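You operate a simulated robot arm through the tools that you are given. There is no shell and no other tool.

You are at the controls of a simulated two-armed robot. One attempt, no reset.

JOB
Box the purple flower: lid on the gift box and the gold sleeve around it.
Fine: the flower is in the brown desk's bottom drawer; shut it again.
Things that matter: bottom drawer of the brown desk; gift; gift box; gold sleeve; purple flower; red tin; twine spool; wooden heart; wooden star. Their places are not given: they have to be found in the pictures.

It is judged by the outcome, as a careful person would: the job done as asked, and still so three seconds after it is handed in. It fails if anything else is knocked over, pushed out of place, dropped, spilled or broken. Lids that push on must go on centred and level and be pressed home; caps that screw on are set level and turned clockwise until they are tight.

ROBOT AND FRAMES
Two 7-joint arms with two-finger grippers on one trunk that stands fixed in place. Base frame: the origin is at the foot of the trunk, x ahead of it, y to its left, z up. Lengths are in cm, angles in rad, forces in N, time in s.
The left shoulder is at [3.9, 17, 109.8], the right one opposite. With the tool pointing down near the work surface each hand reaches from about 10 to 62 cm from the base axis, measured 20 degrees to its own side. Payload 2.69 kg a hand.
Tool frame (each hand has its own): the origin (TCP) lies between the finger pads and is the grasp point; the fingertips stand 2 cm ahead of it; z points along the fingers, y is the line along which they close. The gripper opens to 10 cm. The gripper's body begins 6.3 cm behind the TCP.
Orientation is told as [roll, pitch, yaw] about the base's x, y, z axes, in that order, counted from this pose: with the fingers straight down and closing along the base's y, the tool's x points along the base's -x, its y along +y and its z along -z.

CONTROLS
- The arms move only by the tool step_arm. It takes "left_targets", "right_targets" or both (then of equal length, played together; a hand with none holds still); each is a list of rows, each an object of numbers (a shift or turn left out is 0, a gripper value left out holds the last): "tx", "ty", "tz": the shift along the tool's x, y, z in cm; "wx", "wy", "wz": the turn, a rotation vector about the tool's x, y, z in rad; "jaw": the closure, from 0 (fully open) to 1 (shut). In form: [{"tx": .., "ty": .., "tz": .., "wx": .., "wy": .., "wz": .., "jaw": ..}, ...]. A call has 1 to 20 rows; each row is the pose to reach, as a shift and turn from the pose commanded when the call began, along the tool's axes at that moment. Each row takes 0.2 s and may step no farther than 5 cm and 0.15 rad from the row before; otherwise, or with a gripper value out of range, the whole call is refused. A pose out of reach is approached as far as the arm can. The call stops where the force on the tool passes 90 N (or 10 N more than at its start, if that is more) or the arm is blocked; 0.2 s more then pass. Each finger travels about 10.8 cm/s and halts on what it meets, pressing with about 41 N; the grip force reading is that of the motor and also rises with nothing between the fingers. The clock runs only during rows and for 0.2 s after the last one: add rows that repeat a pose to give the fingers time. The reply holds the time, the measured pose of the TCP, the force on the tool along the base axes, the opening and the grip force, in the units named above and with some noise, with the torque about the TCP (base axes, N m) and any sound that the robot's microphone picked up.
- Cameras (640 x 400 px; columns grow to the right, rows downward): "scene" is now at [16.41, 6.51, 102.14]; the picture's right is [0.62, -0.79, -0.01], its down [-0.19, -0.14, -0.97] and it looks along [0.76, 0.60, -0.24] (base axes); focal length 214 px, centre (320, 200). "left" rides on the left gripper at [7, 1.9, -9.9] in its tool frame; the picture's right is [-0.26, 0.97, 0.00], its down [-0.75, -0.20, -0.63] and it looks along [-0.61, -0.16, 0.78] (tool axes); focal length 230 px, centre (320, 200). "right" rides on the right gripper at [7, -1.9, -9.9] in its tool frame; the picture's right is [0.26, 0.97, 0.00], its down [-0.75, 0.20, -0.63] and it looks along [-0.61, 0.16, 0.78] (tool axes); focal length 230 px, centre (320, 200).
- get_image(camera): a new picture of that camera. The clock stands still meanwhile.
- move_column(by): slides the trunk up (or, below 0, down) by that many cm; the arms and the scene camera ride with it, the base frame stays. It gives what a move gives, with no picture.
- aim_head(pan, tilt): turns the head with the scene camera to pan (to the left, within 1.047 rad either way) and tilt (down, from -0.506 to 1.204), counted from straight ahead of the robot. It gives what a move gives.
- point_at(camera, pixels): for up to 12 pixels [column, row] of the newest picture of that camera ("zoom" is the newest enlarged one), the place [x, y, z] in the base frame of the surface seen there, good to about 0.2 cm, but the place of the scene camera against the robot may be out by one fixed shift of up to 1.2 cm in any direction. The clock stands still meanwhile.
- inspect(camera, box): a new picture of the part [left, top, right, bottom] of that camera's present view, enlarged. The clock stands still meanwhile.
- close_job(): hands the job in; it is judged then, once.

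Open the grippers and draw the arms clear of the work before you hand the job in, unless the task says otherwise.

The tools are called after "Call:" by a JSON object that holds its "api" and its "payload". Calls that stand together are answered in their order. step_arm: Moves the arms, as the interface text tells. Its arguments: {"type":"object","properties":{"left_targets":{"type":"array","items":{"type":"object","properties":{"tx":{"type":"number"},"ty":{"type":"number"},"tz":{"type":"number"},"wx":{"type":"number"},"wy":{"type":"number"},"wz":{"type":"number"},"jaw":{"type":"number"}}}},"right_targets":{"type":"array","items":{"type":"object","properties":{"tx":{"type":"number"},"ty":{"type":"number"},"tz":{"type":"number"},"wx":{"type":"number"},"wy":{"type":"number"},"wz":{"type":"number"},"jaw":{"type":"number"}}}}},"required":[]} The other tools are called the same way: move_column (by) slides the trunk up or down; aim_head (pan, tilt) turns the head that bears the scene camera; get_image (camera) takes a picture; point_at (camera, pixels) gives the place of the surface under pixels of a picture; inspect (camera, box) takes an enlarged picture of a part of a camera's view; close_job () hands the job in.

At the start:

```text
clock: 0.0
left_position: [32.85, 43.98, 108.45]
left_tcp_rot: [-0.003, 0.018, 0.001]
left_contact_force: [-1.4, -0.9, -0.5]
left_wrist_torque: [-0.01, -0.01, 0.04]
left_opening: 10.0
left_grip_force: 0.0
right_position: [42.44, 7.33, 104.86]
right_tcp_rot: [0.001, 0.0, 0.0]
right_contact_force: [0.1, 0.2, 0.2]
right_wrist_torque: [0.01, 0.01, -0.02]
right_opening: 10.03
right_grip_force: 0.0
trunk travel left (down, up): [-32.5, 36.5]
head pan, tilt: [0.665, 0.227]
```

scene: 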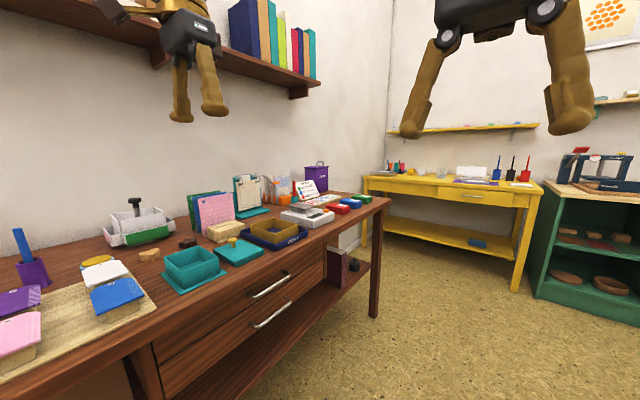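
right: 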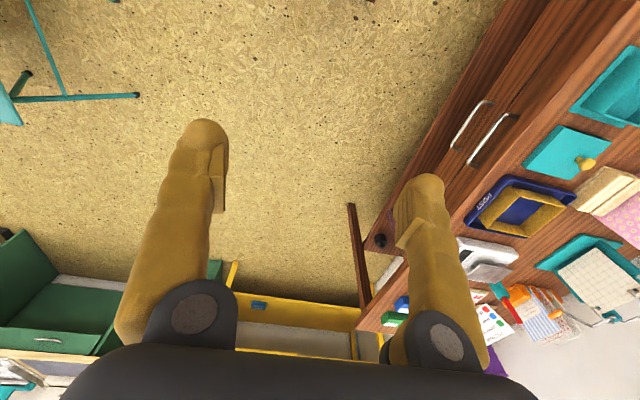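
left: 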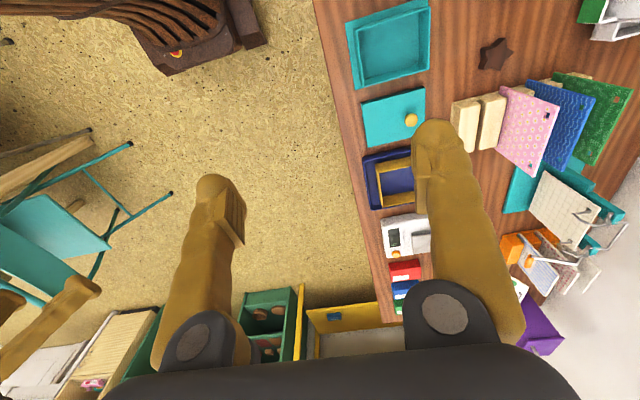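

The first pictures show the brown desk on the left with a teal open box (~190,270), a teal lid with a yellow knob (~238,250), and a gold sleeve in a navy tray (~273,235). I'll take a closer look at them.

Call:
{"api": "inspect", "payload": {"camera": "scene", "box": [140, 160, 400, 330]}}

Call:
{"api": "inspect", "payload": {"camera": "scene", "box": [0, 190, 260, 360]}}

Call:
{"api": "inspect", "payload": {"camera": "left", "box": [310, 0, 640, 320]}}

```text
2.35 times, centred on (270, 245) of scene
```

zoom: 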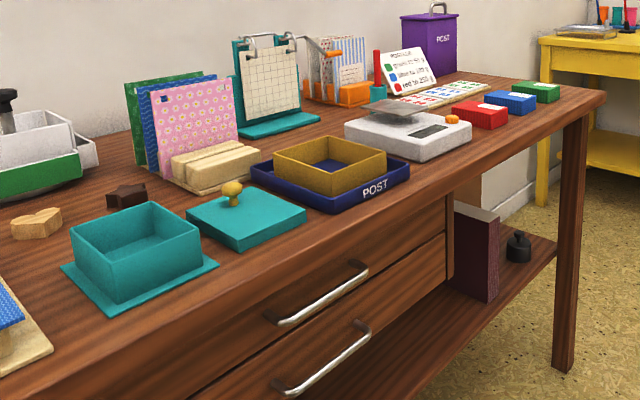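

```text
2.35 times, centred on (130, 275) of scene
```

zoom: 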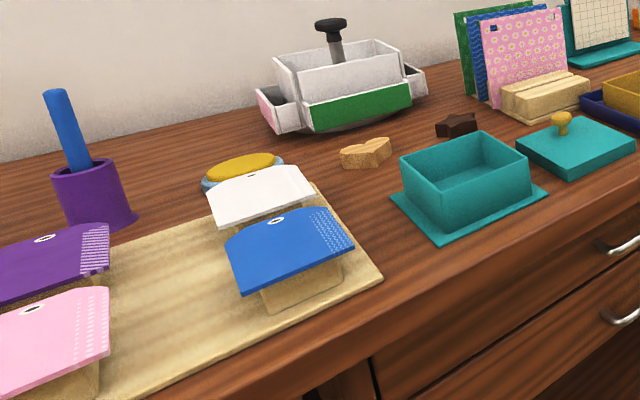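

```text
1.25 times, centred on (475, 160) of left
```

zoom: 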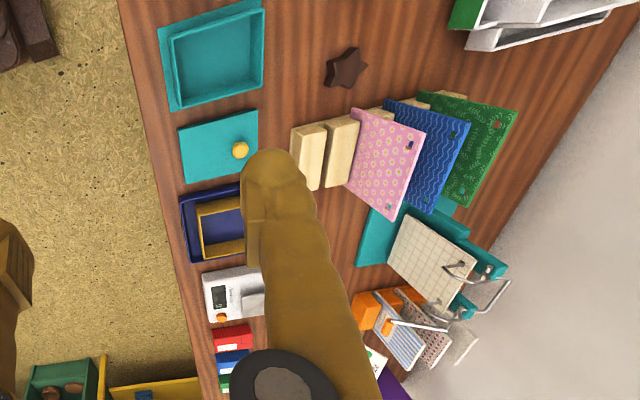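

The box, lid, sleeve tray, and two drawer handles are visible. I'll measure the places of those features.

Call:
{"api": "get_image", "payload": {"camera": "scene"}}

Call:
{"api": "inspect", "payload": {"camera": "scene", "box": [140, 160, 400, 330]}}

Call:
{"api": "point_at", "payload": {"camera": "zoom", "pixels": [[71, 232], [146, 205], [201, 240], [120, 302], [113, 318], [218, 264], [188, 215], [236, 252], [305, 212], [231, 186], [231, 203], [140, 245]]}}

Call:
{"api": "point_at", "payload": {"camera": "zoom", "pixels": [[274, 153], [335, 137], [386, 155], [325, 178], [335, 205], [340, 213], [409, 165], [251, 165], [323, 165], [278, 320], [366, 266], [285, 393]]}}

Call:
{"api": "point_at", "payload": {"camera": "zoom", "pixels": [[369, 326], [325, 290], [330, 365], [445, 235], [445, 265], [606, 97], [230, 345], [380, 235], [410, 255], [480, 170], [200, 280], [40, 225]]}}

```text
taken
```

scene: 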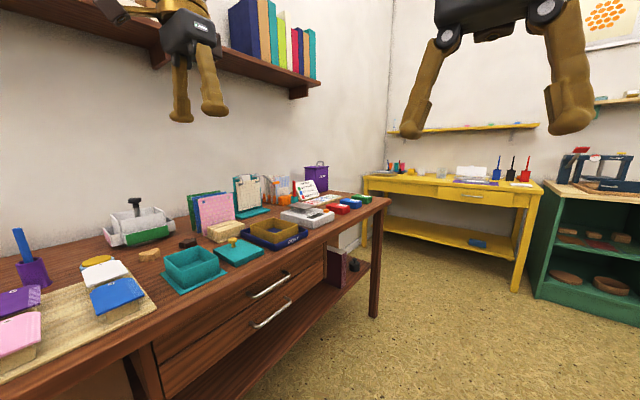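

```text
2.35 times, centred on (270, 245) of scene
```

zoom: 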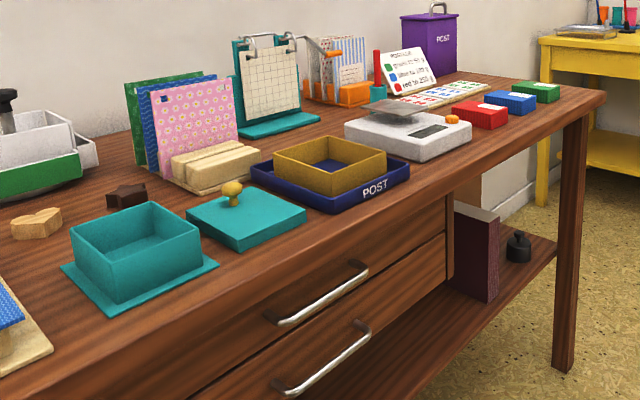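

```text
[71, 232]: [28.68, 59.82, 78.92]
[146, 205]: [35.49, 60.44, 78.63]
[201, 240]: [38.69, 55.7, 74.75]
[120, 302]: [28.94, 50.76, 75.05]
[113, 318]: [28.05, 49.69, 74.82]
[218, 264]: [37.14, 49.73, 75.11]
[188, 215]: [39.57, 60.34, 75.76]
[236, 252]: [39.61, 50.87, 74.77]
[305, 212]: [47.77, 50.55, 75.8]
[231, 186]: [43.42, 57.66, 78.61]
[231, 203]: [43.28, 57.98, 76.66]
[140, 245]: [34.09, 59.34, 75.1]
```

```text
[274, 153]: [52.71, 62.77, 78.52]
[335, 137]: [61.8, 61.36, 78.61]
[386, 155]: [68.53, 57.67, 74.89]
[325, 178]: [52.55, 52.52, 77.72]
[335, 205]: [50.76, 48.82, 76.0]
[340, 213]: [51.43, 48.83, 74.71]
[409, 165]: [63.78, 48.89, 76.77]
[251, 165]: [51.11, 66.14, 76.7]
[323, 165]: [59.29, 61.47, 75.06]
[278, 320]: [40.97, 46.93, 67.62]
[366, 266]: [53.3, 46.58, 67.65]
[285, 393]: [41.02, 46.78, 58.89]
```

```text
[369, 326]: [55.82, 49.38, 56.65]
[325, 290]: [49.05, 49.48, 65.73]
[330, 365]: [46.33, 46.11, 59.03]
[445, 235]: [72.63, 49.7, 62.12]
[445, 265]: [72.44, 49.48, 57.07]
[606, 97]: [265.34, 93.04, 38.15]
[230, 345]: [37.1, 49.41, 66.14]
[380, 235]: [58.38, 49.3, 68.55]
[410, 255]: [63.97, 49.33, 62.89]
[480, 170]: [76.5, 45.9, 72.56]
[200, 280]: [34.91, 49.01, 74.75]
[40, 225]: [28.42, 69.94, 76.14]
```

The desktop is at z≈75, the bottom drawer handle bar is at about (47, 46.6, 59), and the box is near (33.5, 55). I'll aim the head at the work area for sharper measurements.

Call:
{"api": "aim_head", "payload": {"pan": 0.95, "tilt": 0.5}}

Call:
{"api": "get_image", "payload": {"camera": "scene"}}

Call:
{"api": "inspect", "payload": {"camera": "scene", "box": [200, 110, 440, 260]}}

```text
clock: 0.8
left_position: [31.16, 43.87, 107.49]
left_tcp_rot: [-0.001, 0.057, -0.001]
left_contact_force: [0.0, -0.6, -0.5]
left_wrist_torque: [0.03, 0.03, 0.01]
left_opening: 9.99
left_grip_force: 0.0
right_position: [40.96, 7.24, 105.48]
right_tcp_rot: [-0.003, -0.013, 0.0]
right_contact_force: [0.2, 0.1, -0.1]
right_wrist_torque: [0.0, 0.0, 0.01]
right_opening: 10.01
right_grip_force: 0.0
trunk travel left (down, up): [-32.5, 36.5]
head pan, tilt: [0.949, 0.499]
```

```text
taken
```

scene: 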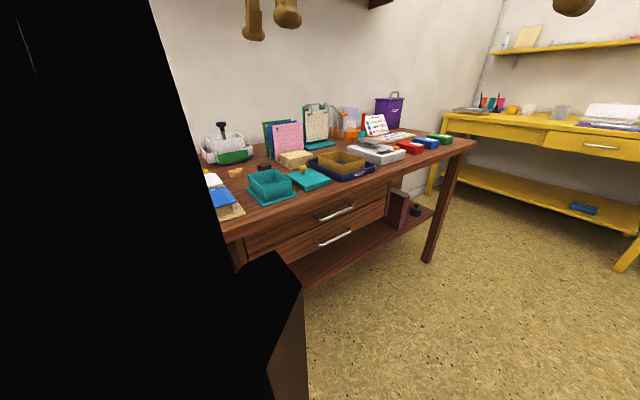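

```text
2.67 times, centred on (320, 185) of scene
```

zoom: 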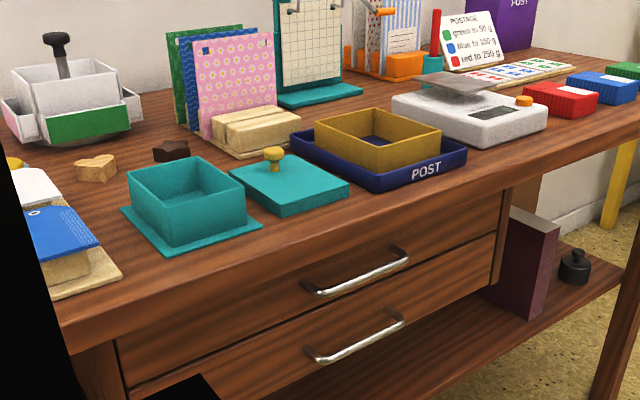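

Now the view of the box, lid and sleeve is clear. I'll measure the rims and edges in this enlarged picture.

Call:
{"api": "point_at", "payload": {"camera": "zoom", "pixels": [[127, 175], [201, 158], [245, 184], [169, 209], [121, 207], [166, 254], [262, 228], [204, 210], [230, 182], [278, 216], [349, 184], [230, 168]]}}

Call:
{"api": "point_at", "payload": {"camera": "zoom", "pixels": [[314, 116], [376, 110], [440, 130], [379, 150], [379, 174], [441, 152], [377, 190], [466, 155], [291, 140], [330, 130], [376, 125], [274, 152]]}}

Call:
{"api": "point_at", "payload": {"camera": "zoom", "pixels": [[318, 361], [402, 321], [360, 344], [310, 346], [388, 312], [360, 285], [118, 345], [492, 235], [300, 340], [310, 320], [130, 290], [400, 180]]}}

```text
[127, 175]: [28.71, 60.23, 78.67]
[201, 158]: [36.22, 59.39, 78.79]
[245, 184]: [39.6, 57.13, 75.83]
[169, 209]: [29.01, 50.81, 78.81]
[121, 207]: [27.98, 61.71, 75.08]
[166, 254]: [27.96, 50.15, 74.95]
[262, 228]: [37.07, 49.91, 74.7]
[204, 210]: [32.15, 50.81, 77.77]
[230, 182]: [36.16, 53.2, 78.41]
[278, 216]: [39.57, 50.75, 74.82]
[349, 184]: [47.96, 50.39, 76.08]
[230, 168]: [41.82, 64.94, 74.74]
```

```text
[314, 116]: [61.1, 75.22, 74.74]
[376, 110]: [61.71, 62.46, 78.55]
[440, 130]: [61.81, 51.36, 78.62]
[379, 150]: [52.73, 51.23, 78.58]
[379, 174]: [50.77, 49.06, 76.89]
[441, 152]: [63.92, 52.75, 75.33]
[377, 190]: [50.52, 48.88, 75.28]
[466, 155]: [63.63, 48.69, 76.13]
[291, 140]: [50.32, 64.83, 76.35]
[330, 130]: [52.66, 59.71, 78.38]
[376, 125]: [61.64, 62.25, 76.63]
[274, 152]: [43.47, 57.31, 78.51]
```

```text
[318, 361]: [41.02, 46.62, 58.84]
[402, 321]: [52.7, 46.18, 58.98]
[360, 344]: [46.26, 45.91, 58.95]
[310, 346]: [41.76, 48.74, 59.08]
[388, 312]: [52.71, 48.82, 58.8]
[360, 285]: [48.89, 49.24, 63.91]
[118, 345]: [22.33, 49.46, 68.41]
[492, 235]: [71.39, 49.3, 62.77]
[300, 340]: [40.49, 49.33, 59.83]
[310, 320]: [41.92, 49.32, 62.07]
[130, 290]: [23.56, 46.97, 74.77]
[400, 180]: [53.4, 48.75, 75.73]
```

Measured: the box walls span about x 28.8–36.2 and y 50.8–60.2, the lid is about 8.4 × 9.9, and the sleeve is about 9.1 × 11.3. The bottom handle bar runs x 41–52.7 at y≈46.3, z≈59. I'll clear the right arm to the right and bring the left hand in front of the desk.

Call:
{"api": "step_arm", "payload": {"left_targets": [{"tx": -2.3, "ty": -3.7, "tz": 1}, {"tx": -4.6, "ty": -7.4, "tz": 2}, {"tx": -6.9, "ty": -11, "tz": 3}, {"tx": -9.2, "ty": -14.7, "tz": 4}, {"tx": -11.5, "ty": -18.3, "tz": 5}, {"tx": -13.8, "ty": -22, "tz": 6}, {"tx": -13.8, "ty": -22, "tz": 6}], "right_targets": [{"ty": -4}, {"ty": -8}, {"ty": -12}, {"ty": -16}, {"ty": -20}, {"ty": -24}, {"ty": -27}]}}

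```text
clock: 2.4
left_position: [44.87, 22.1, 103.21]
left_tcp_rot: [-0.001, 0.0, 0.002]
left_contact_force: [0.1, -0.1, 0.2]
left_wrist_torque: [-0.01, 0.01, -0.01]
left_opening: 9.99
left_grip_force: 0.0
right_position: [40.81, -19.87, 105.72]
right_tcp_rot: [-0.002, -0.016, 0.002]
right_contact_force: [-0.6, -0.6, -0.3]
right_wrist_torque: [0.01, -0.02, -0.02]
right_opening: 10.0
right_grip_force: 0.0
trunk travel left (down, up): [-32.5, 36.5]
head pan, tilt: [0.949, 0.499]
```

The left hand is at (44.9, 22.1, 103). I'll turn it to point at the desk front (+y, closing vertically) while lowering it in front of the drawers.

Call:
{"api": "step_arm", "payload": {"left_targets": [{"wx": -0.143, "tz": 2}, {"wx": -0.286, "tz": 4}, {"wx": -0.428, "tz": 6}, {"wx": -0.571, "tz": 8}, {"wx": -0.714, "tz": 10}, {"wx": -0.857, "tz": 12}, {"wx": -1.0, "tz": 14}, {"wx": -1.142, "tz": 16}, {"wx": -1.285, "tz": 18}, {"wx": -1.428, "tz": 20}, {"wx": -1.571, "tz": 22}, {"wx": -1.571, "tz": 22}]}}

Call:
{"api": "get_image", "payload": {"camera": "left"}}

Call:
{"api": "get_image", "payload": {"camera": "scene"}}

```text
clock: 5.0
left_position: [45.16, 22.58, 81.08]
left_tcp_rot: [1.572, -0.004, 0.014]
left_contact_force: [-0.3, 0.5, -0.7]
left_wrist_torque: [0.0, 0.01, -0.03]
left_opening: 10.0
left_grip_force: 0.0
right_position: [40.91, -19.78, 105.44]
right_tcp_rot: [-0.002, -0.017, 0.002]
right_contact_force: [0.1, 0.1, 0.1]
right_wrist_torque: [0.02, -0.02, 0.0]
right_opening: 10.01
right_grip_force: 0.1
trunk travel left (down, up): [-32.5, 36.5]
head pan, tilt: [0.949, 0.499]
```

```text
taken
```

left: 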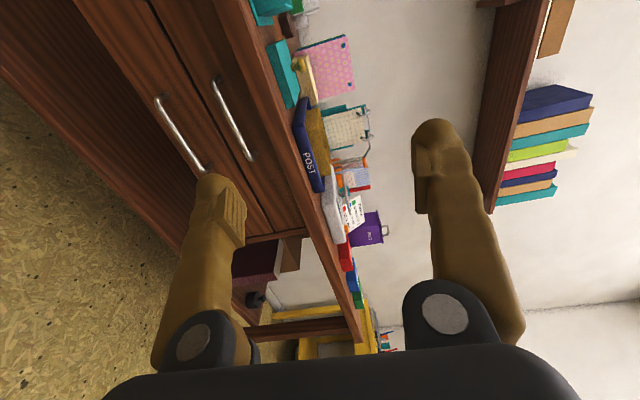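

```text
taken
```

scene: 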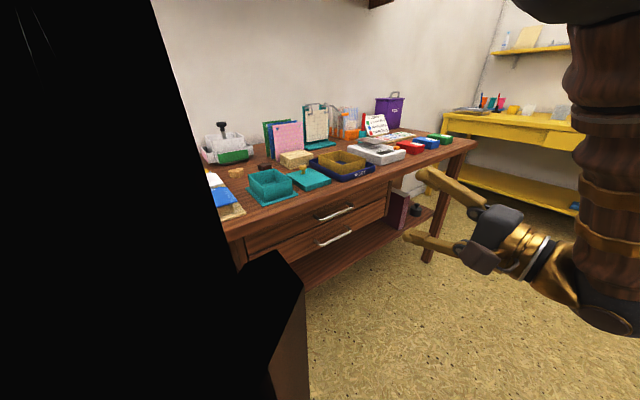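

The left camera sees the bottom handle bar at about (157,97)–(208,170). I'll measure both handles with this hand camera, since it has no head shift.

Call:
{"api": "point_at", "payload": {"camera": "left", "pixels": [[159, 99], [170, 120], [180, 134], [193, 152], [206, 169], [215, 80], [233, 118], [250, 157], [262, 110], [270, 180], [130, 40], [150, 150]]}}

```text
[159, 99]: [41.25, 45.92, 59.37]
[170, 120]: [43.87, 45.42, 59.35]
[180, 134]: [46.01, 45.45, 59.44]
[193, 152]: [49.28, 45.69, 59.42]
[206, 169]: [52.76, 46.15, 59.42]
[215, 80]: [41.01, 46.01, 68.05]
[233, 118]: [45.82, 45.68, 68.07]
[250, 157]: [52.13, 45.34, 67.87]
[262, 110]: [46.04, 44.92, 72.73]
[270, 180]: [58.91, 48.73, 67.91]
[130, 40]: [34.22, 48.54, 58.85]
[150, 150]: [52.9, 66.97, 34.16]
```

The bottom bar is at y≈45.5 (surface), z≈59.4, centre x≈47. I'll lower the left hand to that height well in front of the desk and narrow the jaws.

Call:
{"api": "step_arm", "payload": {"left_targets": [{"ty": -4, "tx": -0.4, "jaw": 0.3}, {"ty": -8, "tx": -0.8, "jaw": 0.5}, {"ty": -12, "tx": -1.2, "jaw": 0.6}, {"ty": -16, "tx": -1.6}, {"ty": -19, "tx": -1.8}, {"ty": -21.7, "tx": -1.8}, {"ty": -21.7, "tx": -1.8}]}}

Call:
{"api": "get_image", "payload": {"camera": "left"}}

```text
clock: 6.8
left_position: [41.41, 26.53, 66.0]
left_tcp_rot: [1.616, -0.017, 0.048]
left_contact_force: [0.4, -0.2, -0.1]
left_wrist_torque: [-0.04, 0.02, -0.04]
left_opening: 4.0
left_grip_force: 0.0
left hand out of reach, approached as far as the arm can: row 3, 4, 5, 6, 7
right_position: [39.03, -19.99, 106.31]
right_tcp_rot: [-0.002, -0.039, 0.001]
right_contact_force: [-1.2, -0.1, 0.0]
right_wrist_torque: [0.06, -0.04, 0.03]
right_opening: 9.99
right_grip_force: 0.0
trunk travel left (down, up): [-32.5, 36.5]
head pan, tilt: [0.949, 0.499]
stopped in row 7 (left hand): the arm was blocked; the commanded pose is now the measured one
```

```text
taken
```

left: 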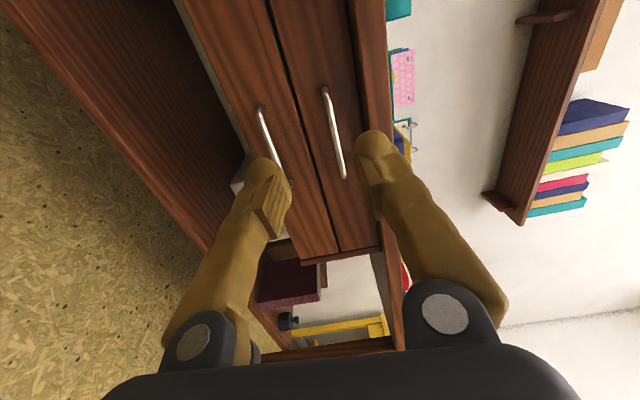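

The pose was out of reach at this trunk height, so I'll lower the column by 20 cm; the hand hangs over free floor at y≈26.

Call:
{"api": "move_column", "payload": {"by": -20}}

```text
clock: 9.0
left_position: [41.55, 26.43, 46.11]
left_tcp_rot: [1.613, -0.018, 0.047]
left_contact_force: [-0.1, 0.0, 0.3]
left_wrist_torque: [0.0, 0.0, -0.06]
left_opening: 4.02
left_grip_force: 0.2
right_position: [39.09, -19.74, 86.28]
right_tcp_rot: [-0.002, -0.033, 0.001]
right_contact_force: [0.0, -0.9, -0.7]
right_wrist_torque: [0.02, -0.02, -0.02]
right_opening: 10.03
right_grip_force: 0.1
trunk travel left (down, up): [-12.5, 56.5]
head pan, tilt: [0.949, 0.499]
```

Now the hand is at (41.6, 26.4, 46.1). I'll bring it up to the handle height, straighten it and stop with about 5 cm left before the bar.

Call:
{"api": "step_arm", "payload": {"left_targets": [{"tx": -1.5, "ty": 3.2, "wx": 0.01, "wy": -0.012, "wz": 0.005}, {"tx": -3, "ty": 6.4, "wx": 0.02, "wy": -0.024, "wz": 0.01}, {"tx": -4.5, "ty": 9.6, "wx": 0.03, "wy": -0.036, "wz": 0.014}, {"tx": -6.2, "ty": 12.8, "tz": 3, "wx": 0.042, "wy": -0.047, "wz": 0.018}, {"tx": -6.2, "ty": 12.8, "tz": 7, "wx": 0.042, "wy": -0.047, "wz": 0.018}, {"tx": -6.2, "ty": 12.8, "tz": 10.5, "wx": 0.042, "wy": -0.047, "wz": 0.018}, {"tx": -6.2, "ty": 12.8, "tz": 13.9, "wx": 0.042, "wy": -0.047, "wz": 0.018}, {"tx": -6.2, "ty": 12.8, "tz": 13.9, "wx": 0.042, "wy": -0.047, "wz": 0.018}]}}

Call:
{"api": "get_image", "payload": {"camera": "left"}}

Call:
{"api": "get_image", "payload": {"camera": "scene"}}

```text
clock: 10.8
left_position: [46.13, 40.49, 59.94]
left_tcp_rot: [1.564, 0.001, 0.011]
left_contact_force: [1.1, 0.1, -0.5]
left_wrist_torque: [-0.03, -0.01, 0.01]
left_opening: 3.99
left_grip_force: 0.1
right_position: [39.22, -19.8, 86.27]
right_tcp_rot: [0.0, -0.033, 0.002]
right_contact_force: [-0.2, -0.2, -1.1]
right_wrist_torque: [0.02, 0.01, -0.02]
right_opening: 10.01
right_grip_force: 0.1
trunk travel left (down, up): [-12.5, 56.5]
head pan, tilt: [0.949, 0.499]
```

```text
taken
```

left: 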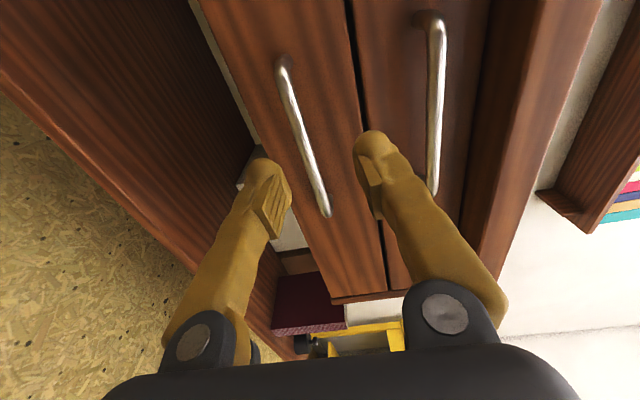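

```text
taken
```

scene: 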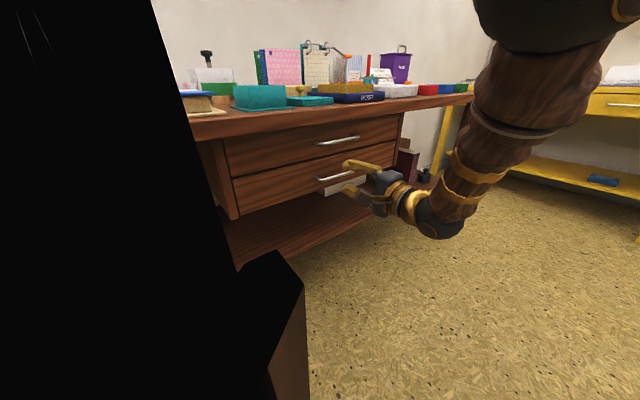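

The bar lies between the fingers' line, at about (283,70)–(325,212). I'll confirm its position from here.

Call:
{"api": "point_at", "payload": {"camera": "left", "pixels": [[290, 100], [300, 135], [312, 175], [437, 90], [270, 200], [370, 150]]}}

```text
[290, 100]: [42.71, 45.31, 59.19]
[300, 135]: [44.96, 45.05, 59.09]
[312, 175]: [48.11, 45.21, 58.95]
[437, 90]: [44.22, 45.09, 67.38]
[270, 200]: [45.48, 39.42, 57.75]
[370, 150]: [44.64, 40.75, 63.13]
```

The bar is at y≈45.1–45.5, z≈59.1. I'll advance so the pads are around it and close.

Call:
{"api": "step_arm", "payload": {"left_targets": [{"tx": -0.7, "ty": -0.8, "tz": 1}, {"tx": -0.7, "ty": -0.8, "tz": 2.8}, {"tx": -0.7, "ty": -0.8, "tz": 4.8}, {"tx": -0.7, "ty": -0.8, "tz": 4.8}, {"tx": -0.7, "ty": -0.8, "tz": 4.8, "jaw": 1}, {"tx": -0.7, "ty": -0.8, "tz": 4.8, "jaw": 1}, {"tx": -0.7, "ty": -0.8, "tz": 4.8, "jaw": 1}]}}

Call:
{"api": "get_image", "payload": {"camera": "left"}}

```text
clock: 12.4
left_position: [47.26, 44.72, 58.88]
left_tcp_rot: [1.563, 0.002, -0.007]
left_contact_force: [-0.3, -0.4, -12.4]
left_wrist_torque: [-0.14, -0.6, -0.4]
left_opening: 0.88
left_grip_force: 36.4
right_position: [39.35, -19.86, 86.23]
right_tcp_rot: [-0.002, -0.031, 0.001]
right_contact_force: [0.3, 0.6, 0.2]
right_wrist_torque: [-0.02, 0.02, -0.02]
right_opening: 10.02
right_grip_force: 0.0
trunk travel left (down, up): [-12.5, 56.5]
head pan, tilt: [0.949, 0.499]
```

```text
taken
```

left: 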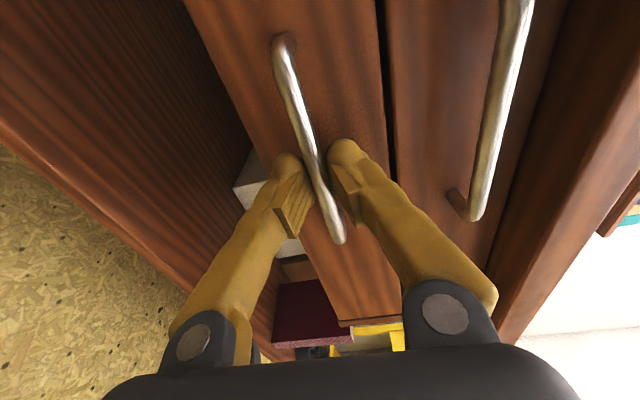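

The grip is on the bar (opening 0.88, 36 N). I'll pull the drawer out gently along −y.

Call:
{"api": "step_arm", "payload": {"left_targets": [{"tz": -0.5}, {"tz": -1.2}, {"tz": -2}, {"tz": -2.8}, {"tz": -3.6}, {"tz": -4.4}, {"tz": -5.2}, {"tz": -6}, {"tz": -6.8}, {"tz": -7.6}, {"tz": -8.4}, {"tz": -9.2}, {"tz": -10}, {"tz": -10.8}, {"tz": -11.6}, {"tz": -12.4}, {"tz": -13.2}, {"tz": -14}, {"tz": -14.5}, {"tz": -14.5}]}}

Call:
{"api": "get_image", "payload": {"camera": "scene"}}

Call:
{"api": "get_image", "payload": {"camera": "left"}}

```text
clock: 16.6
left_position: [46.9, 31.0, 58.94]
left_tcp_rot: [1.565, 0.004, 0.015]
left_contact_force: [7.5, 0.8, -11.9]
left_wrist_torque: [-0.06, -0.02, -0.46]
left_opening: 0.81
left_grip_force: 35.9
right_position: [39.36, -19.79, 86.22]
right_tcp_rot: [-0.002, -0.032, 0.0]
right_contact_force: [0.1, -0.2, 0.6]
right_wrist_torque: [-0.01, 0.02, -0.02]
right_opening: 10.01
right_grip_force: 0.1
trunk travel left (down, up): [-12.5, 56.5]
head pan, tilt: [0.949, 0.499]
```

```text
taken
```

scene: 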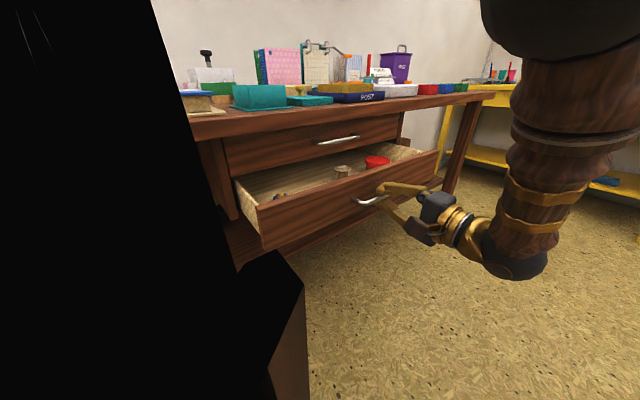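

```text
taken
```

left: 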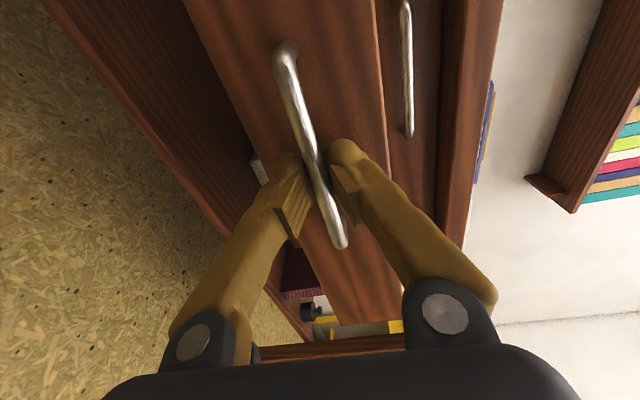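

The drawer has slid out about 14 cm and I see a red tin (376,162), a spool (342,170) and something purple near (280,195). I'll enlarge that.

Call:
{"api": "inspect", "payload": {"camera": "scene", "box": [220, 125, 440, 260]}}

Call:
{"api": "point_at", "payload": {"camera": "zoom", "pixels": [[178, 205], [355, 132], [455, 105], [280, 170], [120, 260], [60, 170], [470, 130], [580, 70], [180, 195], [160, 214]]}}

```text
2.91 times, centred on (330, 192) of scene
```

zoom: 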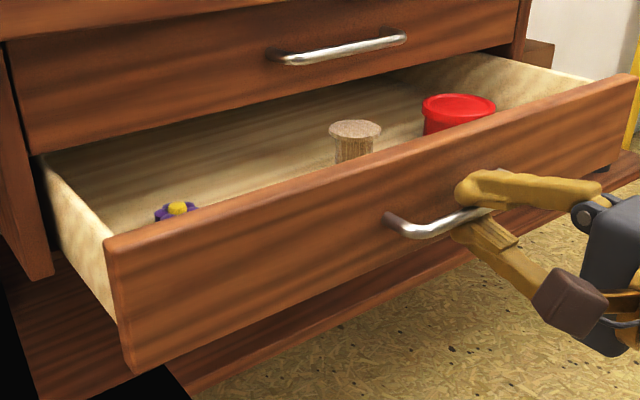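

```text
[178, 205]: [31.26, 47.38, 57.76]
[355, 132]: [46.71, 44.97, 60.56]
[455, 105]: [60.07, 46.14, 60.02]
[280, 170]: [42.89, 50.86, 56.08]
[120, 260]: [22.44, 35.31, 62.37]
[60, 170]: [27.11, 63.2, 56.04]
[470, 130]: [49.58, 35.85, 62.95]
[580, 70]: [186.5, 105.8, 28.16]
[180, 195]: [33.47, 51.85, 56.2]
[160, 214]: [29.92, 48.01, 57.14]
```

The purple flower with its yellow centre is at about (31.3, 47, 58), still under the desk edge. I'll pull the drawer about 9 cm more, gently.

Call:
{"api": "step_arm", "payload": {"left_targets": [{"tz": -0.6}, {"tz": -1.2}, {"tz": -2}, {"tz": -2.8}, {"tz": -3.6}, {"tz": -4.4}, {"tz": -5.2}, {"tz": -6}, {"tz": -6.8}, {"tz": -7.6}, {"tz": -8.4}, {"tz": -9}, {"tz": -9}]}}

Call:
{"api": "inspect", "payload": {"camera": "scene", "box": [180, 125, 440, 285]}}

Call:
{"api": "point_at", "payload": {"camera": "zoom", "pixels": [[178, 205], [355, 132], [455, 105], [280, 170], [120, 260], [60, 170], [470, 130], [580, 70], [180, 195], [160, 214]]}}

```text
clock: 19.4
left_position: [46.95, 21.66, 59.02]
left_tcp_rot: [1.563, 0.008, 0.015]
left_contact_force: [-22.4, 1.0, -26.8]
left_wrist_torque: [-0.25, -0.51, -0.26]
left_opening: 0.82
left_grip_force: 35.6
right_position: [39.16, -19.81, 86.25]
right_tcp_rot: [-0.002, -0.033, 0.001]
right_contact_force: [-0.2, -0.1, 0.2]
right_wrist_torque: [0.01, 0.03, 0.01]
right_opening: 10.02
right_grip_force: 0.0
trunk travel left (down, up): [-12.5, 56.5]
head pan, tilt: [0.949, 0.499]
```

```text
2.46 times, centred on (310, 205) of scene
```

zoom: 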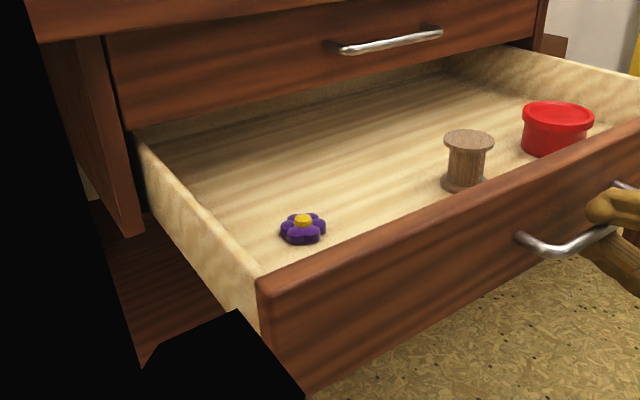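

```text
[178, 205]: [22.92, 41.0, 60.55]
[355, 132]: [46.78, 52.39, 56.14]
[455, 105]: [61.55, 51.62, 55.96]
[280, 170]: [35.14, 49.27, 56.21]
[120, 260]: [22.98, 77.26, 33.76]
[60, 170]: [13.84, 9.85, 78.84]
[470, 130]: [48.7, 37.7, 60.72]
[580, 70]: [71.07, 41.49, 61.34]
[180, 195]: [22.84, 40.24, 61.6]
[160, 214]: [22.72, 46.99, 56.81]
```

The flower is now fully visible at (303,228). I'll measure it along with the drawer's front wall.

Call:
{"api": "point_at", "payload": {"camera": "zoom", "pixels": [[303, 220], [303, 240], [283, 230], [325, 228], [320, 218], [290, 218], [310, 255], [260, 285], [350, 245], [340, 100], [468, 135], [470, 186]]}}

```text
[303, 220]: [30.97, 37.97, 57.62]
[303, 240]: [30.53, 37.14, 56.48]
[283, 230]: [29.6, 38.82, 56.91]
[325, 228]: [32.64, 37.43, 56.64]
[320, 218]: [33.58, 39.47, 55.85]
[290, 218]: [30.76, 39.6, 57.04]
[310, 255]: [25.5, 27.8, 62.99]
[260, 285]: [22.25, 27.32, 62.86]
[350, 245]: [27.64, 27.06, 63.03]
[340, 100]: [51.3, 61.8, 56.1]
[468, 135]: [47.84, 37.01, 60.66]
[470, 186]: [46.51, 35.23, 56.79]
```

The flower is centred near (31.2, 37.5) with the drawer floor at about z 56.4. I'll release the handle, back off, and raise the left hand clear.

Call:
{"api": "step_arm", "payload": {"left_targets": [{"jaw": 0.6}, {"jaw": 0.6}, {"jaw": 0.6}, {"tz": -1.5}, {"tz": -3.5}, {"tz": -5}, {"tz": -5, "ty": 4}, {"tz": -5, "ty": 8}, {"tz": -5, "ty": 12}, {"tz": -5, "ty": 16}, {"tz": -5, "ty": 20}, {"tz": -5, "ty": 24}, {"tz": -5, "ty": 24}]}}

Call:
{"api": "get_image", "payload": {"camera": "scene"}}

```text
clock: 22.2
left_position: [47.43, 18.88, 82.65]
left_tcp_rot: [1.539, 0.019, 0.045]
left_contact_force: [0.5, 0.5, 0.3]
left_wrist_torque: [-0.02, 0.02, 0.0]
left_opening: 3.99
left_grip_force: 0.1
left hand out of reach, approached as far as the arm can: row 6, 7, 8, 9, 10, 11
right_position: [39.26, -19.88, 86.18]
right_tcp_rot: [-0.001, -0.032, 0.001]
right_contact_force: [1.1, 0.5, 0.7]
right_wrist_torque: [0.0, 0.01, 0.0]
right_opening: 9.99
right_grip_force: 0.1
trunk travel left (down, up): [-12.5, 56.5]
head pan, tilt: [0.949, 0.499]
```

```text
taken
```

scene: 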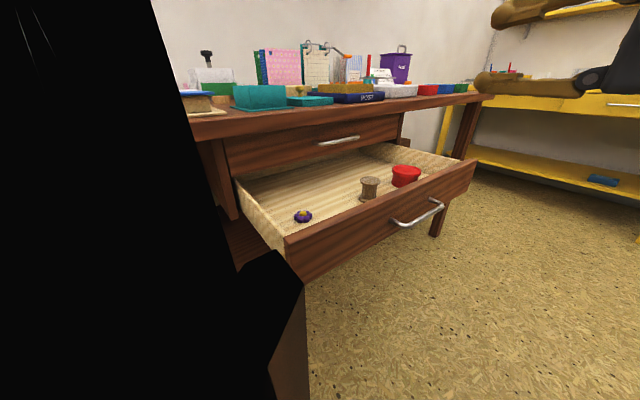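

The drawer stays open and the flower hasn't moved. I'll turn the left hand back to point down while moving over toward the flower.

Call:
{"api": "step_arm", "payload": {"left_targets": [{"wx": 0.14, "tx": 1.4, "tz": 0.5}, {"wx": 0.28, "tx": 2.8, "tz": 1}, {"wx": 0.42, "tx": 4.2, "tz": 1.5}, {"wx": 0.56, "tx": 5.6, "tz": 2}, {"wx": 0.7, "tx": 7, "tz": 3}, {"wx": 0.84, "tx": 8.4, "tz": 4}, {"wx": 0.98, "tx": 9.8, "tz": 5}, {"wx": 1.12, "tx": 11.2, "tz": 6}, {"wx": 1.26, "tx": 12.6, "tz": 7}, {"wx": 1.4, "tx": 14, "tz": 8}, {"wx": 1.54, "tx": 15.4, "tz": 9}, {"wx": 1.54, "tx": 15.4, "tz": 11}, {"wx": 1.54, "tx": 15.4, "tz": 11}]}}

Call:
{"api": "get_image", "payload": {"camera": "scene"}}

Call:
{"api": "get_image", "payload": {"camera": "left"}}

```text
clock: 22.8
left_position: [40.48, 19.21, 73.85]
left_tcp_rot: [1.254, 0.242, 0.051]
left_contact_force: [0.7, -0.4, -0.4]
left_wrist_torque: [0.01, -0.04, -0.07]
left_opening: 3.98
left_grip_force: 0.0
right_position: [37.7, -19.88, 87.03]
right_tcp_rot: [-0.003, -0.051, 0.002]
right_contact_force: [-0.7, -0.2, -0.1]
right_wrist_torque: [0.03, -0.05, 0.02]
right_opening: 10.0
right_grip_force: 0.1
trunk travel left (down, up): [-12.5, 56.5]
head pan, tilt: [0.949, 0.499]
stopped in row 3 (left hand): the arm was blocked; the commanded pose is now the measured one
```

```text
taken
```

scene: 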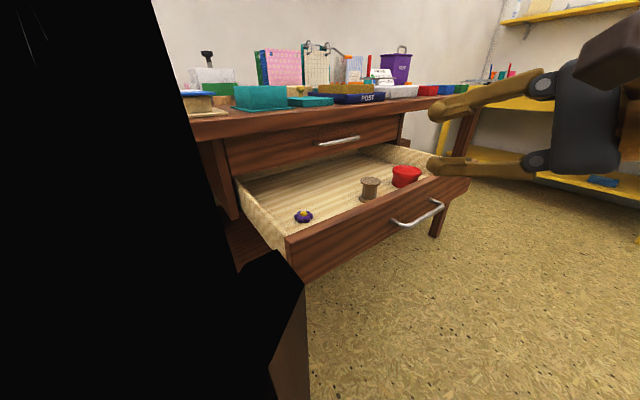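

```text
taken
```

left: 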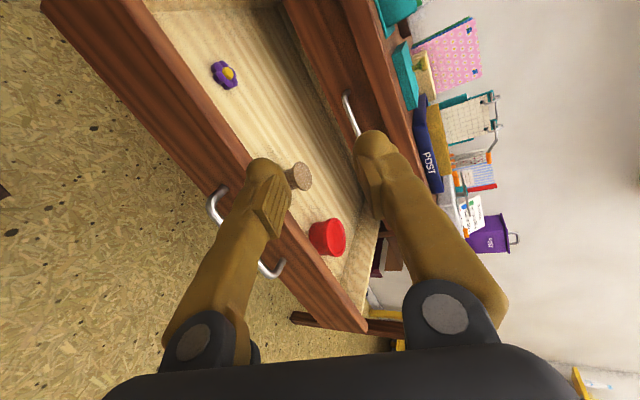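

The arm was blocked by its own cramped posture at this low trunk height (no contact force). I'll raise the column back by 20 cm, where this re-orientation worked before.

Call:
{"api": "move_column", "payload": {"by": 20}}

Call:
{"api": "step_arm", "payload": {"left_targets": [{"wx": 0.12}, {"wx": 0.24}, {"wx": 0.36}, {"wx": 0.48}, {"wx": 0.48}]}}

```text
clock: 25.0
left_position: [40.65, 19.2, 93.99]
left_tcp_rot: [1.251, 0.238, 0.048]
left_contact_force: [0.0, 0.6, -0.7]
left_wrist_torque: [-0.03, -0.02, -0.02]
left_opening: 3.98
left_grip_force: 0.0
right_position: [37.97, -19.94, 106.74]
right_tcp_rot: [-0.004, -0.048, 0.002]
right_contact_force: [-0.6, -0.7, -0.9]
right_wrist_torque: [-0.01, -0.03, 0.0]
right_opening: 10.01
right_grip_force: 0.1
trunk travel left (down, up): [-32.5, 36.5]
head pan, tilt: [0.949, 0.499]
```

```text
clock: 26.2
left_position: [40.59, 18.76, 94.2]
left_tcp_rot: [0.78, 0.239, 0.034]
left_contact_force: [0.2, -0.9, -0.8]
left_wrist_torque: [0.03, -0.01, 0.0]
left_opening: 4.0
left_grip_force: 0.0
right_position: [37.87, -19.91, 106.77]
right_tcp_rot: [-0.002, -0.047, 0.002]
right_contact_force: [-0.3, 0.2, -0.5]
right_wrist_torque: [0.0, 0.02, 0.02]
right_opening: 10.01
right_grip_force: 0.0
trunk travel left (down, up): [-32.5, 36.5]
head pan, tilt: [0.949, 0.499]
```

That works here. I'll finish levelling: first the remaining roll, then the pitch and yaw.

Call:
{"api": "step_arm", "payload": {"left_targets": [{"wx": 0.13}, {"wx": 0.26}, {"wx": 0.39}, {"wx": 0.52}, {"wx": 0.65}, {"wx": 0.78}, {"wx": 0.78}]}}

Call:
{"api": "step_arm", "payload": {"left_targets": [{"wy": -0.08, "wz": 0.01, "ty": 3}, {"wy": -0.16, "wz": 0.02, "ty": 6}, {"wy": -0.239, "wz": 0.034, "ty": 9}, {"wy": -0.239, "wz": 0.034, "ty": 12}, {"wy": -0.239, "wz": 0.034, "ty": 15, "tx": 3}, {"wy": -0.239, "wz": 0.034, "ty": 18.5, "tx": 6}, {"wy": -0.239, "wz": 0.034, "ty": 18.5, "tx": 9}, {"wy": -0.239, "wz": 0.034, "ty": 18.5, "tx": 9}]}}

Call:
{"api": "get_image", "payload": {"camera": "left"}}

Call:
{"api": "get_image", "payload": {"camera": "scene"}}

```text
clock: 27.8
left_position: [40.63, 18.75, 94.14]
left_tcp_rot: [-0.002, 0.236, 0.036]
left_contact_force: [-0.5, 0.0, 1.0]
left_wrist_torque: [-0.02, 0.0, 0.01]
left_opening: 4.02
left_grip_force: 0.1
right_position: [37.87, -19.86, 106.81]
right_tcp_rot: [0.0, -0.049, 0.003]
right_contact_force: [-0.1, 0.5, 0.6]
right_wrist_torque: [0.03, 0.01, -0.02]
right_opening: 10.01
right_grip_force: 0.1
trunk travel left (down, up): [-32.5, 36.5]
head pan, tilt: [0.949, 0.499]
```

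```text
clock: 29.6
left_position: [31.24, 37.06, 96.33]
left_tcp_rot: [-0.006, -0.001, 0.005]
left_contact_force: [0.5, -0.4, 0.2]
left_wrist_torque: [0.0, 0.01, 0.02]
left_opening: 3.98
left_grip_force: 0.1
right_position: [37.97, -19.85, 106.87]
right_tcp_rot: [-0.004, -0.049, 0.001]
right_contact_force: [0.1, 0.1, 0.4]
right_wrist_torque: [0.03, 0.01, 0.0]
right_opening: 9.99
right_grip_force: 0.1
trunk travel left (down, up): [-32.5, 36.5]
head pan, tilt: [0.949, 0.499]
```

```text
taken
```

left: 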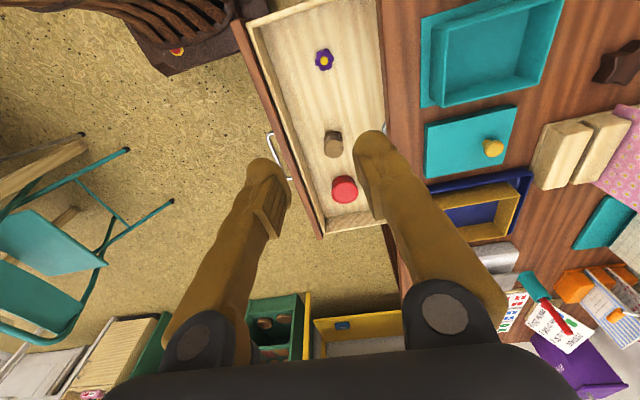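

```text
taken
```

scene: 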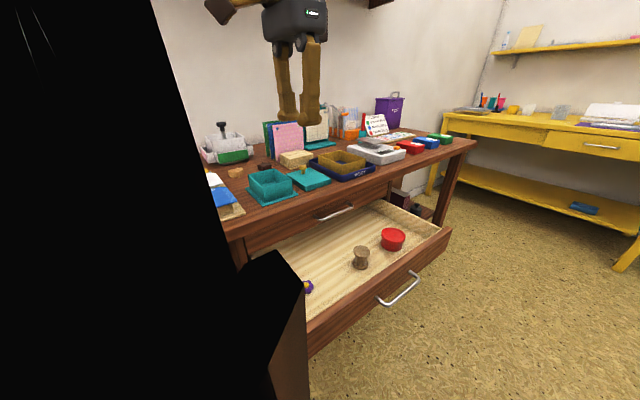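

The hand camera now looks straight over everything: flower (324,60), box, lid and sleeve. I'll enlarge it and measure.

Call:
{"api": "inspect", "payload": {"camera": "left", "box": [230, 0, 640, 256]}}

Call:
{"api": "point_at", "payload": {"camera": "left", "pixels": [[324, 60], [317, 60], [332, 60], [324, 51], [324, 69], [341, 55], [310, 55], [262, 60], [376, 100], [332, 148], [343, 186], [385, 95]]}}

Call:
{"api": "inspect", "payload": {"camera": "left", "box": [400, 0, 592, 120]}}

```text
1.56 times, centred on (435, 128) of left
```

zoom: 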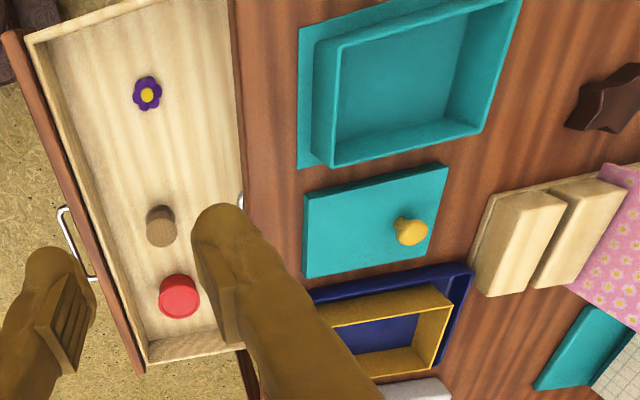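

```text
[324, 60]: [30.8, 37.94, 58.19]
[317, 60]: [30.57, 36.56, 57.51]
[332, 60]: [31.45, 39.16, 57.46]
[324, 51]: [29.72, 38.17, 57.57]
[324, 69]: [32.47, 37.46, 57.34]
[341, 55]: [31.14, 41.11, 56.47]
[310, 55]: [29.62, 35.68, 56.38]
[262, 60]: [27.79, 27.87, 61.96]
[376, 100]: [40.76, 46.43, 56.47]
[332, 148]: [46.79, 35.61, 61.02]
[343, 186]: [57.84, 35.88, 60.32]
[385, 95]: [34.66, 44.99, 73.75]
```

```text
3.33 times, centred on (496, 60) of left
```

zoom: 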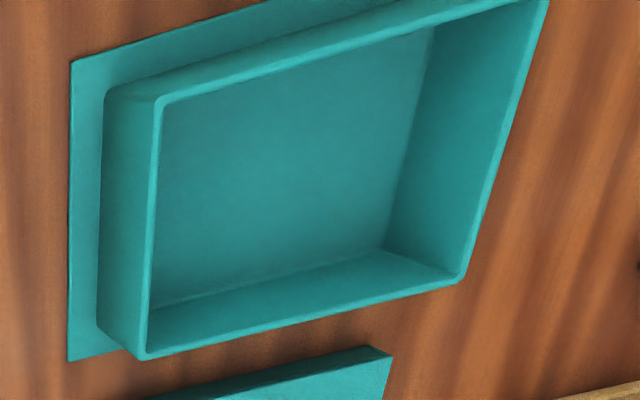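

The flower is at (30.95, 37.85), with petals from z 56.4 to 57.5. I'll measure the box rim on this last enlargement before moving.

Call:
{"api": "point_at", "payload": {"camera": "zoom", "pixels": [[156, 97], [145, 355], [462, 277], [540, 5], [70, 62], [70, 358], [155, 310], [290, 200], [152, 220], [300, 318], [503, 140], [80, 200]]}}

Call:
{"api": "inspect", "payload": {"camera": "left", "box": [400, 90, 592, 210]}}

Call:
{"api": "point_at", "payload": {"camera": "zoom", "pixels": [[82, 114], [389, 52], [345, 228], [88, 293], [310, 190], [300, 180], [190, 200], [330, 330], [230, 360], [410, 320], [350, 380], [380, 140]]}}

```text
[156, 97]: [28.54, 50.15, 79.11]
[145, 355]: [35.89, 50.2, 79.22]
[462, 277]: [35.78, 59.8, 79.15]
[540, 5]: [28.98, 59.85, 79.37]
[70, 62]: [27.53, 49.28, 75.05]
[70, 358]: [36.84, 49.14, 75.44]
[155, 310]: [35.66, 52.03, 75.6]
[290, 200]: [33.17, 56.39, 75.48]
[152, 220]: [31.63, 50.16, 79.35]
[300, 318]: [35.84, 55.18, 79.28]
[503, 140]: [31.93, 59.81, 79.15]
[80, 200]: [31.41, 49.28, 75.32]
```

```text
3.33 times, centred on (496, 150) of left
```

zoom: 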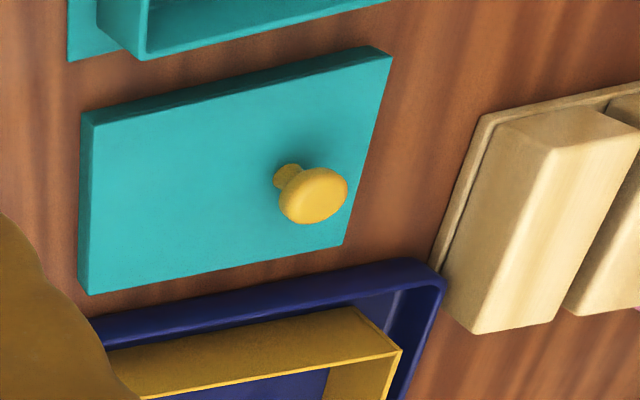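

```text
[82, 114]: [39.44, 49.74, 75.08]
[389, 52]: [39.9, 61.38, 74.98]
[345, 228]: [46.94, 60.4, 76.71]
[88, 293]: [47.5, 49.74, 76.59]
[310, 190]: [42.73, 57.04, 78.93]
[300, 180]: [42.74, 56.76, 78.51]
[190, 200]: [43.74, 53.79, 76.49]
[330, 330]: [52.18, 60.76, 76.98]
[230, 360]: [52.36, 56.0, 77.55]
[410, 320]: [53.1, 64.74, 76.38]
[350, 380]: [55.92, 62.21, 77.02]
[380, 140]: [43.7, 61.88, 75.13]
```

Box rim: x 28.5–36, y 50.1–60 (centre about 32.25, 55.05), top at z 79.2; the lid's knob sits off-centre near (43, 57). Now I'll lower the left hand over the flower to a check height.

Call:
{"api": "step_arm", "payload": {"left_targets": [{"tx": 0.3, "ty": 0.75, "tz": 4, "jaw": 0.5}, {"tx": 0.3, "ty": 0.75, "tz": 8}, {"tx": 0.3, "ty": 0.75, "tz": 12}, {"tx": 0.3, "ty": 0.75, "tz": 16}, {"tx": 0.3, "ty": 0.75, "tz": 20}, {"tx": 0.3, "ty": 0.75, "tz": 24}, {"tx": 0.3, "ty": 0.75, "tz": 27}, {"tx": 0.3, "ty": 0.75, "tz": 30}, {"tx": 0.3, "ty": 0.75, "tz": 30}]}}

Call:
{"api": "get_image", "payload": {"camera": "left"}}

Call:
{"api": "get_image", "payload": {"camera": "scene"}}

```text
clock: 31.6
left_position: [31.22, 37.68, 66.3]
left_tcp_rot: [-0.007, -0.003, 0.006]
left_contact_force: [0.1, -0.4, 0.4]
left_wrist_torque: [0.0, 0.0, -0.04]
left_opening: 5.01
left_grip_force: 0.1
right_position: [37.92, -19.89, 106.85]
right_tcp_rot: [-0.004, -0.05, 0.001]
right_contact_force: [-0.3, -0.9, 0.6]
right_wrist_torque: [0.02, 0.03, -0.03]
right_opening: 9.98
right_grip_force: 0.0
trunk travel left (down, up): [-32.5, 36.5]
head pan, tilt: [0.949, 0.499]
```

```text
taken
```

left: 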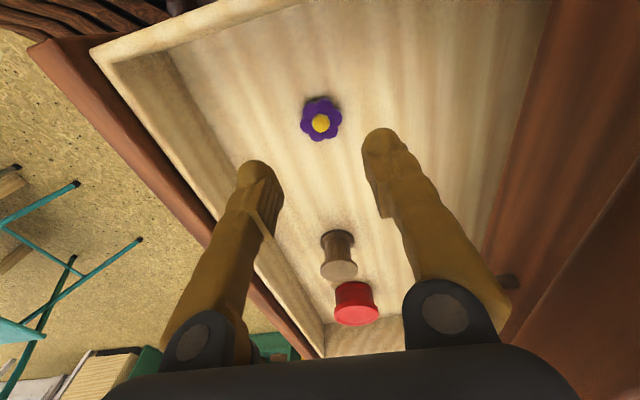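

```text
taken
```

scene: 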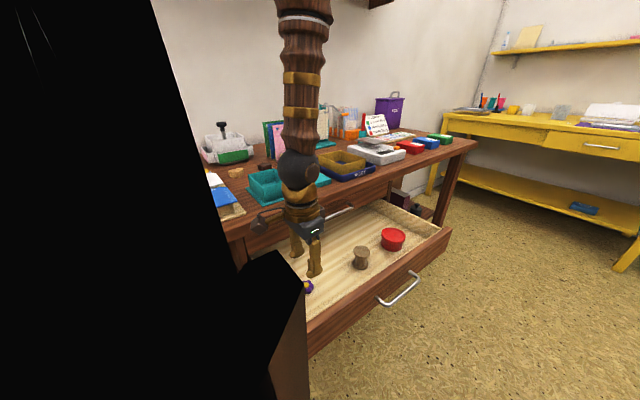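

Call:
{"api": "point_at", "payload": {"camera": "left", "pixels": [[321, 123], [304, 121], [340, 121], [320, 99], [320, 139], [345, 140], [300, 140], [260, 170], [383, 140]]}}

```text
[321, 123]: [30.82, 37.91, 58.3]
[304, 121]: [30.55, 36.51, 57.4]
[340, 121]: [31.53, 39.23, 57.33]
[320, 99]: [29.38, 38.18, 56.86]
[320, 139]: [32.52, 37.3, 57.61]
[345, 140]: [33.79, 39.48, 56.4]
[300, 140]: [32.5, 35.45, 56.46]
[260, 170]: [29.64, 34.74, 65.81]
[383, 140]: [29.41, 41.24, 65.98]
```

The flower centre reads (31.0, 37.85), just 0.25 cm off the TCP. I'll descend to fingertip height just above the drawer floor and close on the petals.

Call:
{"api": "step_arm", "payload": {"left_targets": [{"tx": 0.25, "ty": 0.15, "tz": 3}, {"tx": 0.25, "ty": 0.15, "tz": 5.5}, {"tx": 0.25, "ty": 0.15, "tz": 7}, {"tx": 0.25, "ty": 0.15, "tz": 7.6}, {"tx": 0.25, "ty": 0.15, "tz": 7.6}, {"tx": 0.25, "ty": 0.15, "tz": 7.6, "jaw": 1}, {"tx": 0.25, "ty": 0.15, "tz": 7.6, "jaw": 1}, {"tx": 0.25, "ty": 0.15, "tz": 7.6, "jaw": 1}]}}

Call:
{"api": "get_image", "payload": {"camera": "left"}}

```text
clock: 33.4
left_position: [30.93, 37.86, 58.65]
left_tcp_rot: [-0.005, -0.004, 0.003]
left_contact_force: [-0.3, -0.8, 0.0]
left_wrist_torque: [0.01, -0.01, -0.01]
left_opening: 2.0
left_grip_force: 40.8
right_position: [37.93, -19.92, 106.82]
right_tcp_rot: [-0.004, -0.049, 0.002]
right_contact_force: [-0.1, 0.9, -1.2]
right_wrist_torque: [0.05, 0.01, 0.0]
right_opening: 10.02
right_grip_force: 0.0
trunk travel left (down, up): [-32.5, 36.5]
head pan, tilt: [0.949, 0.499]
```

```text
taken
```

left: 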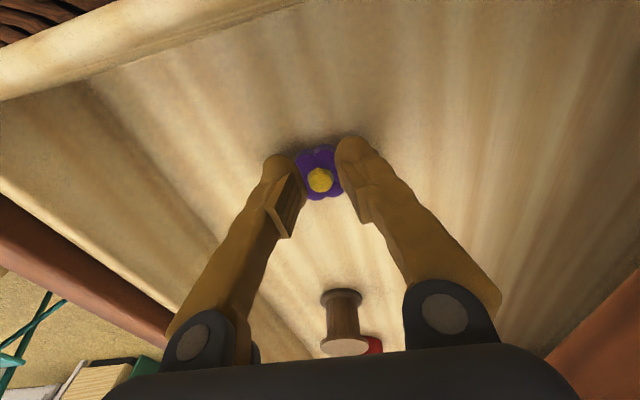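

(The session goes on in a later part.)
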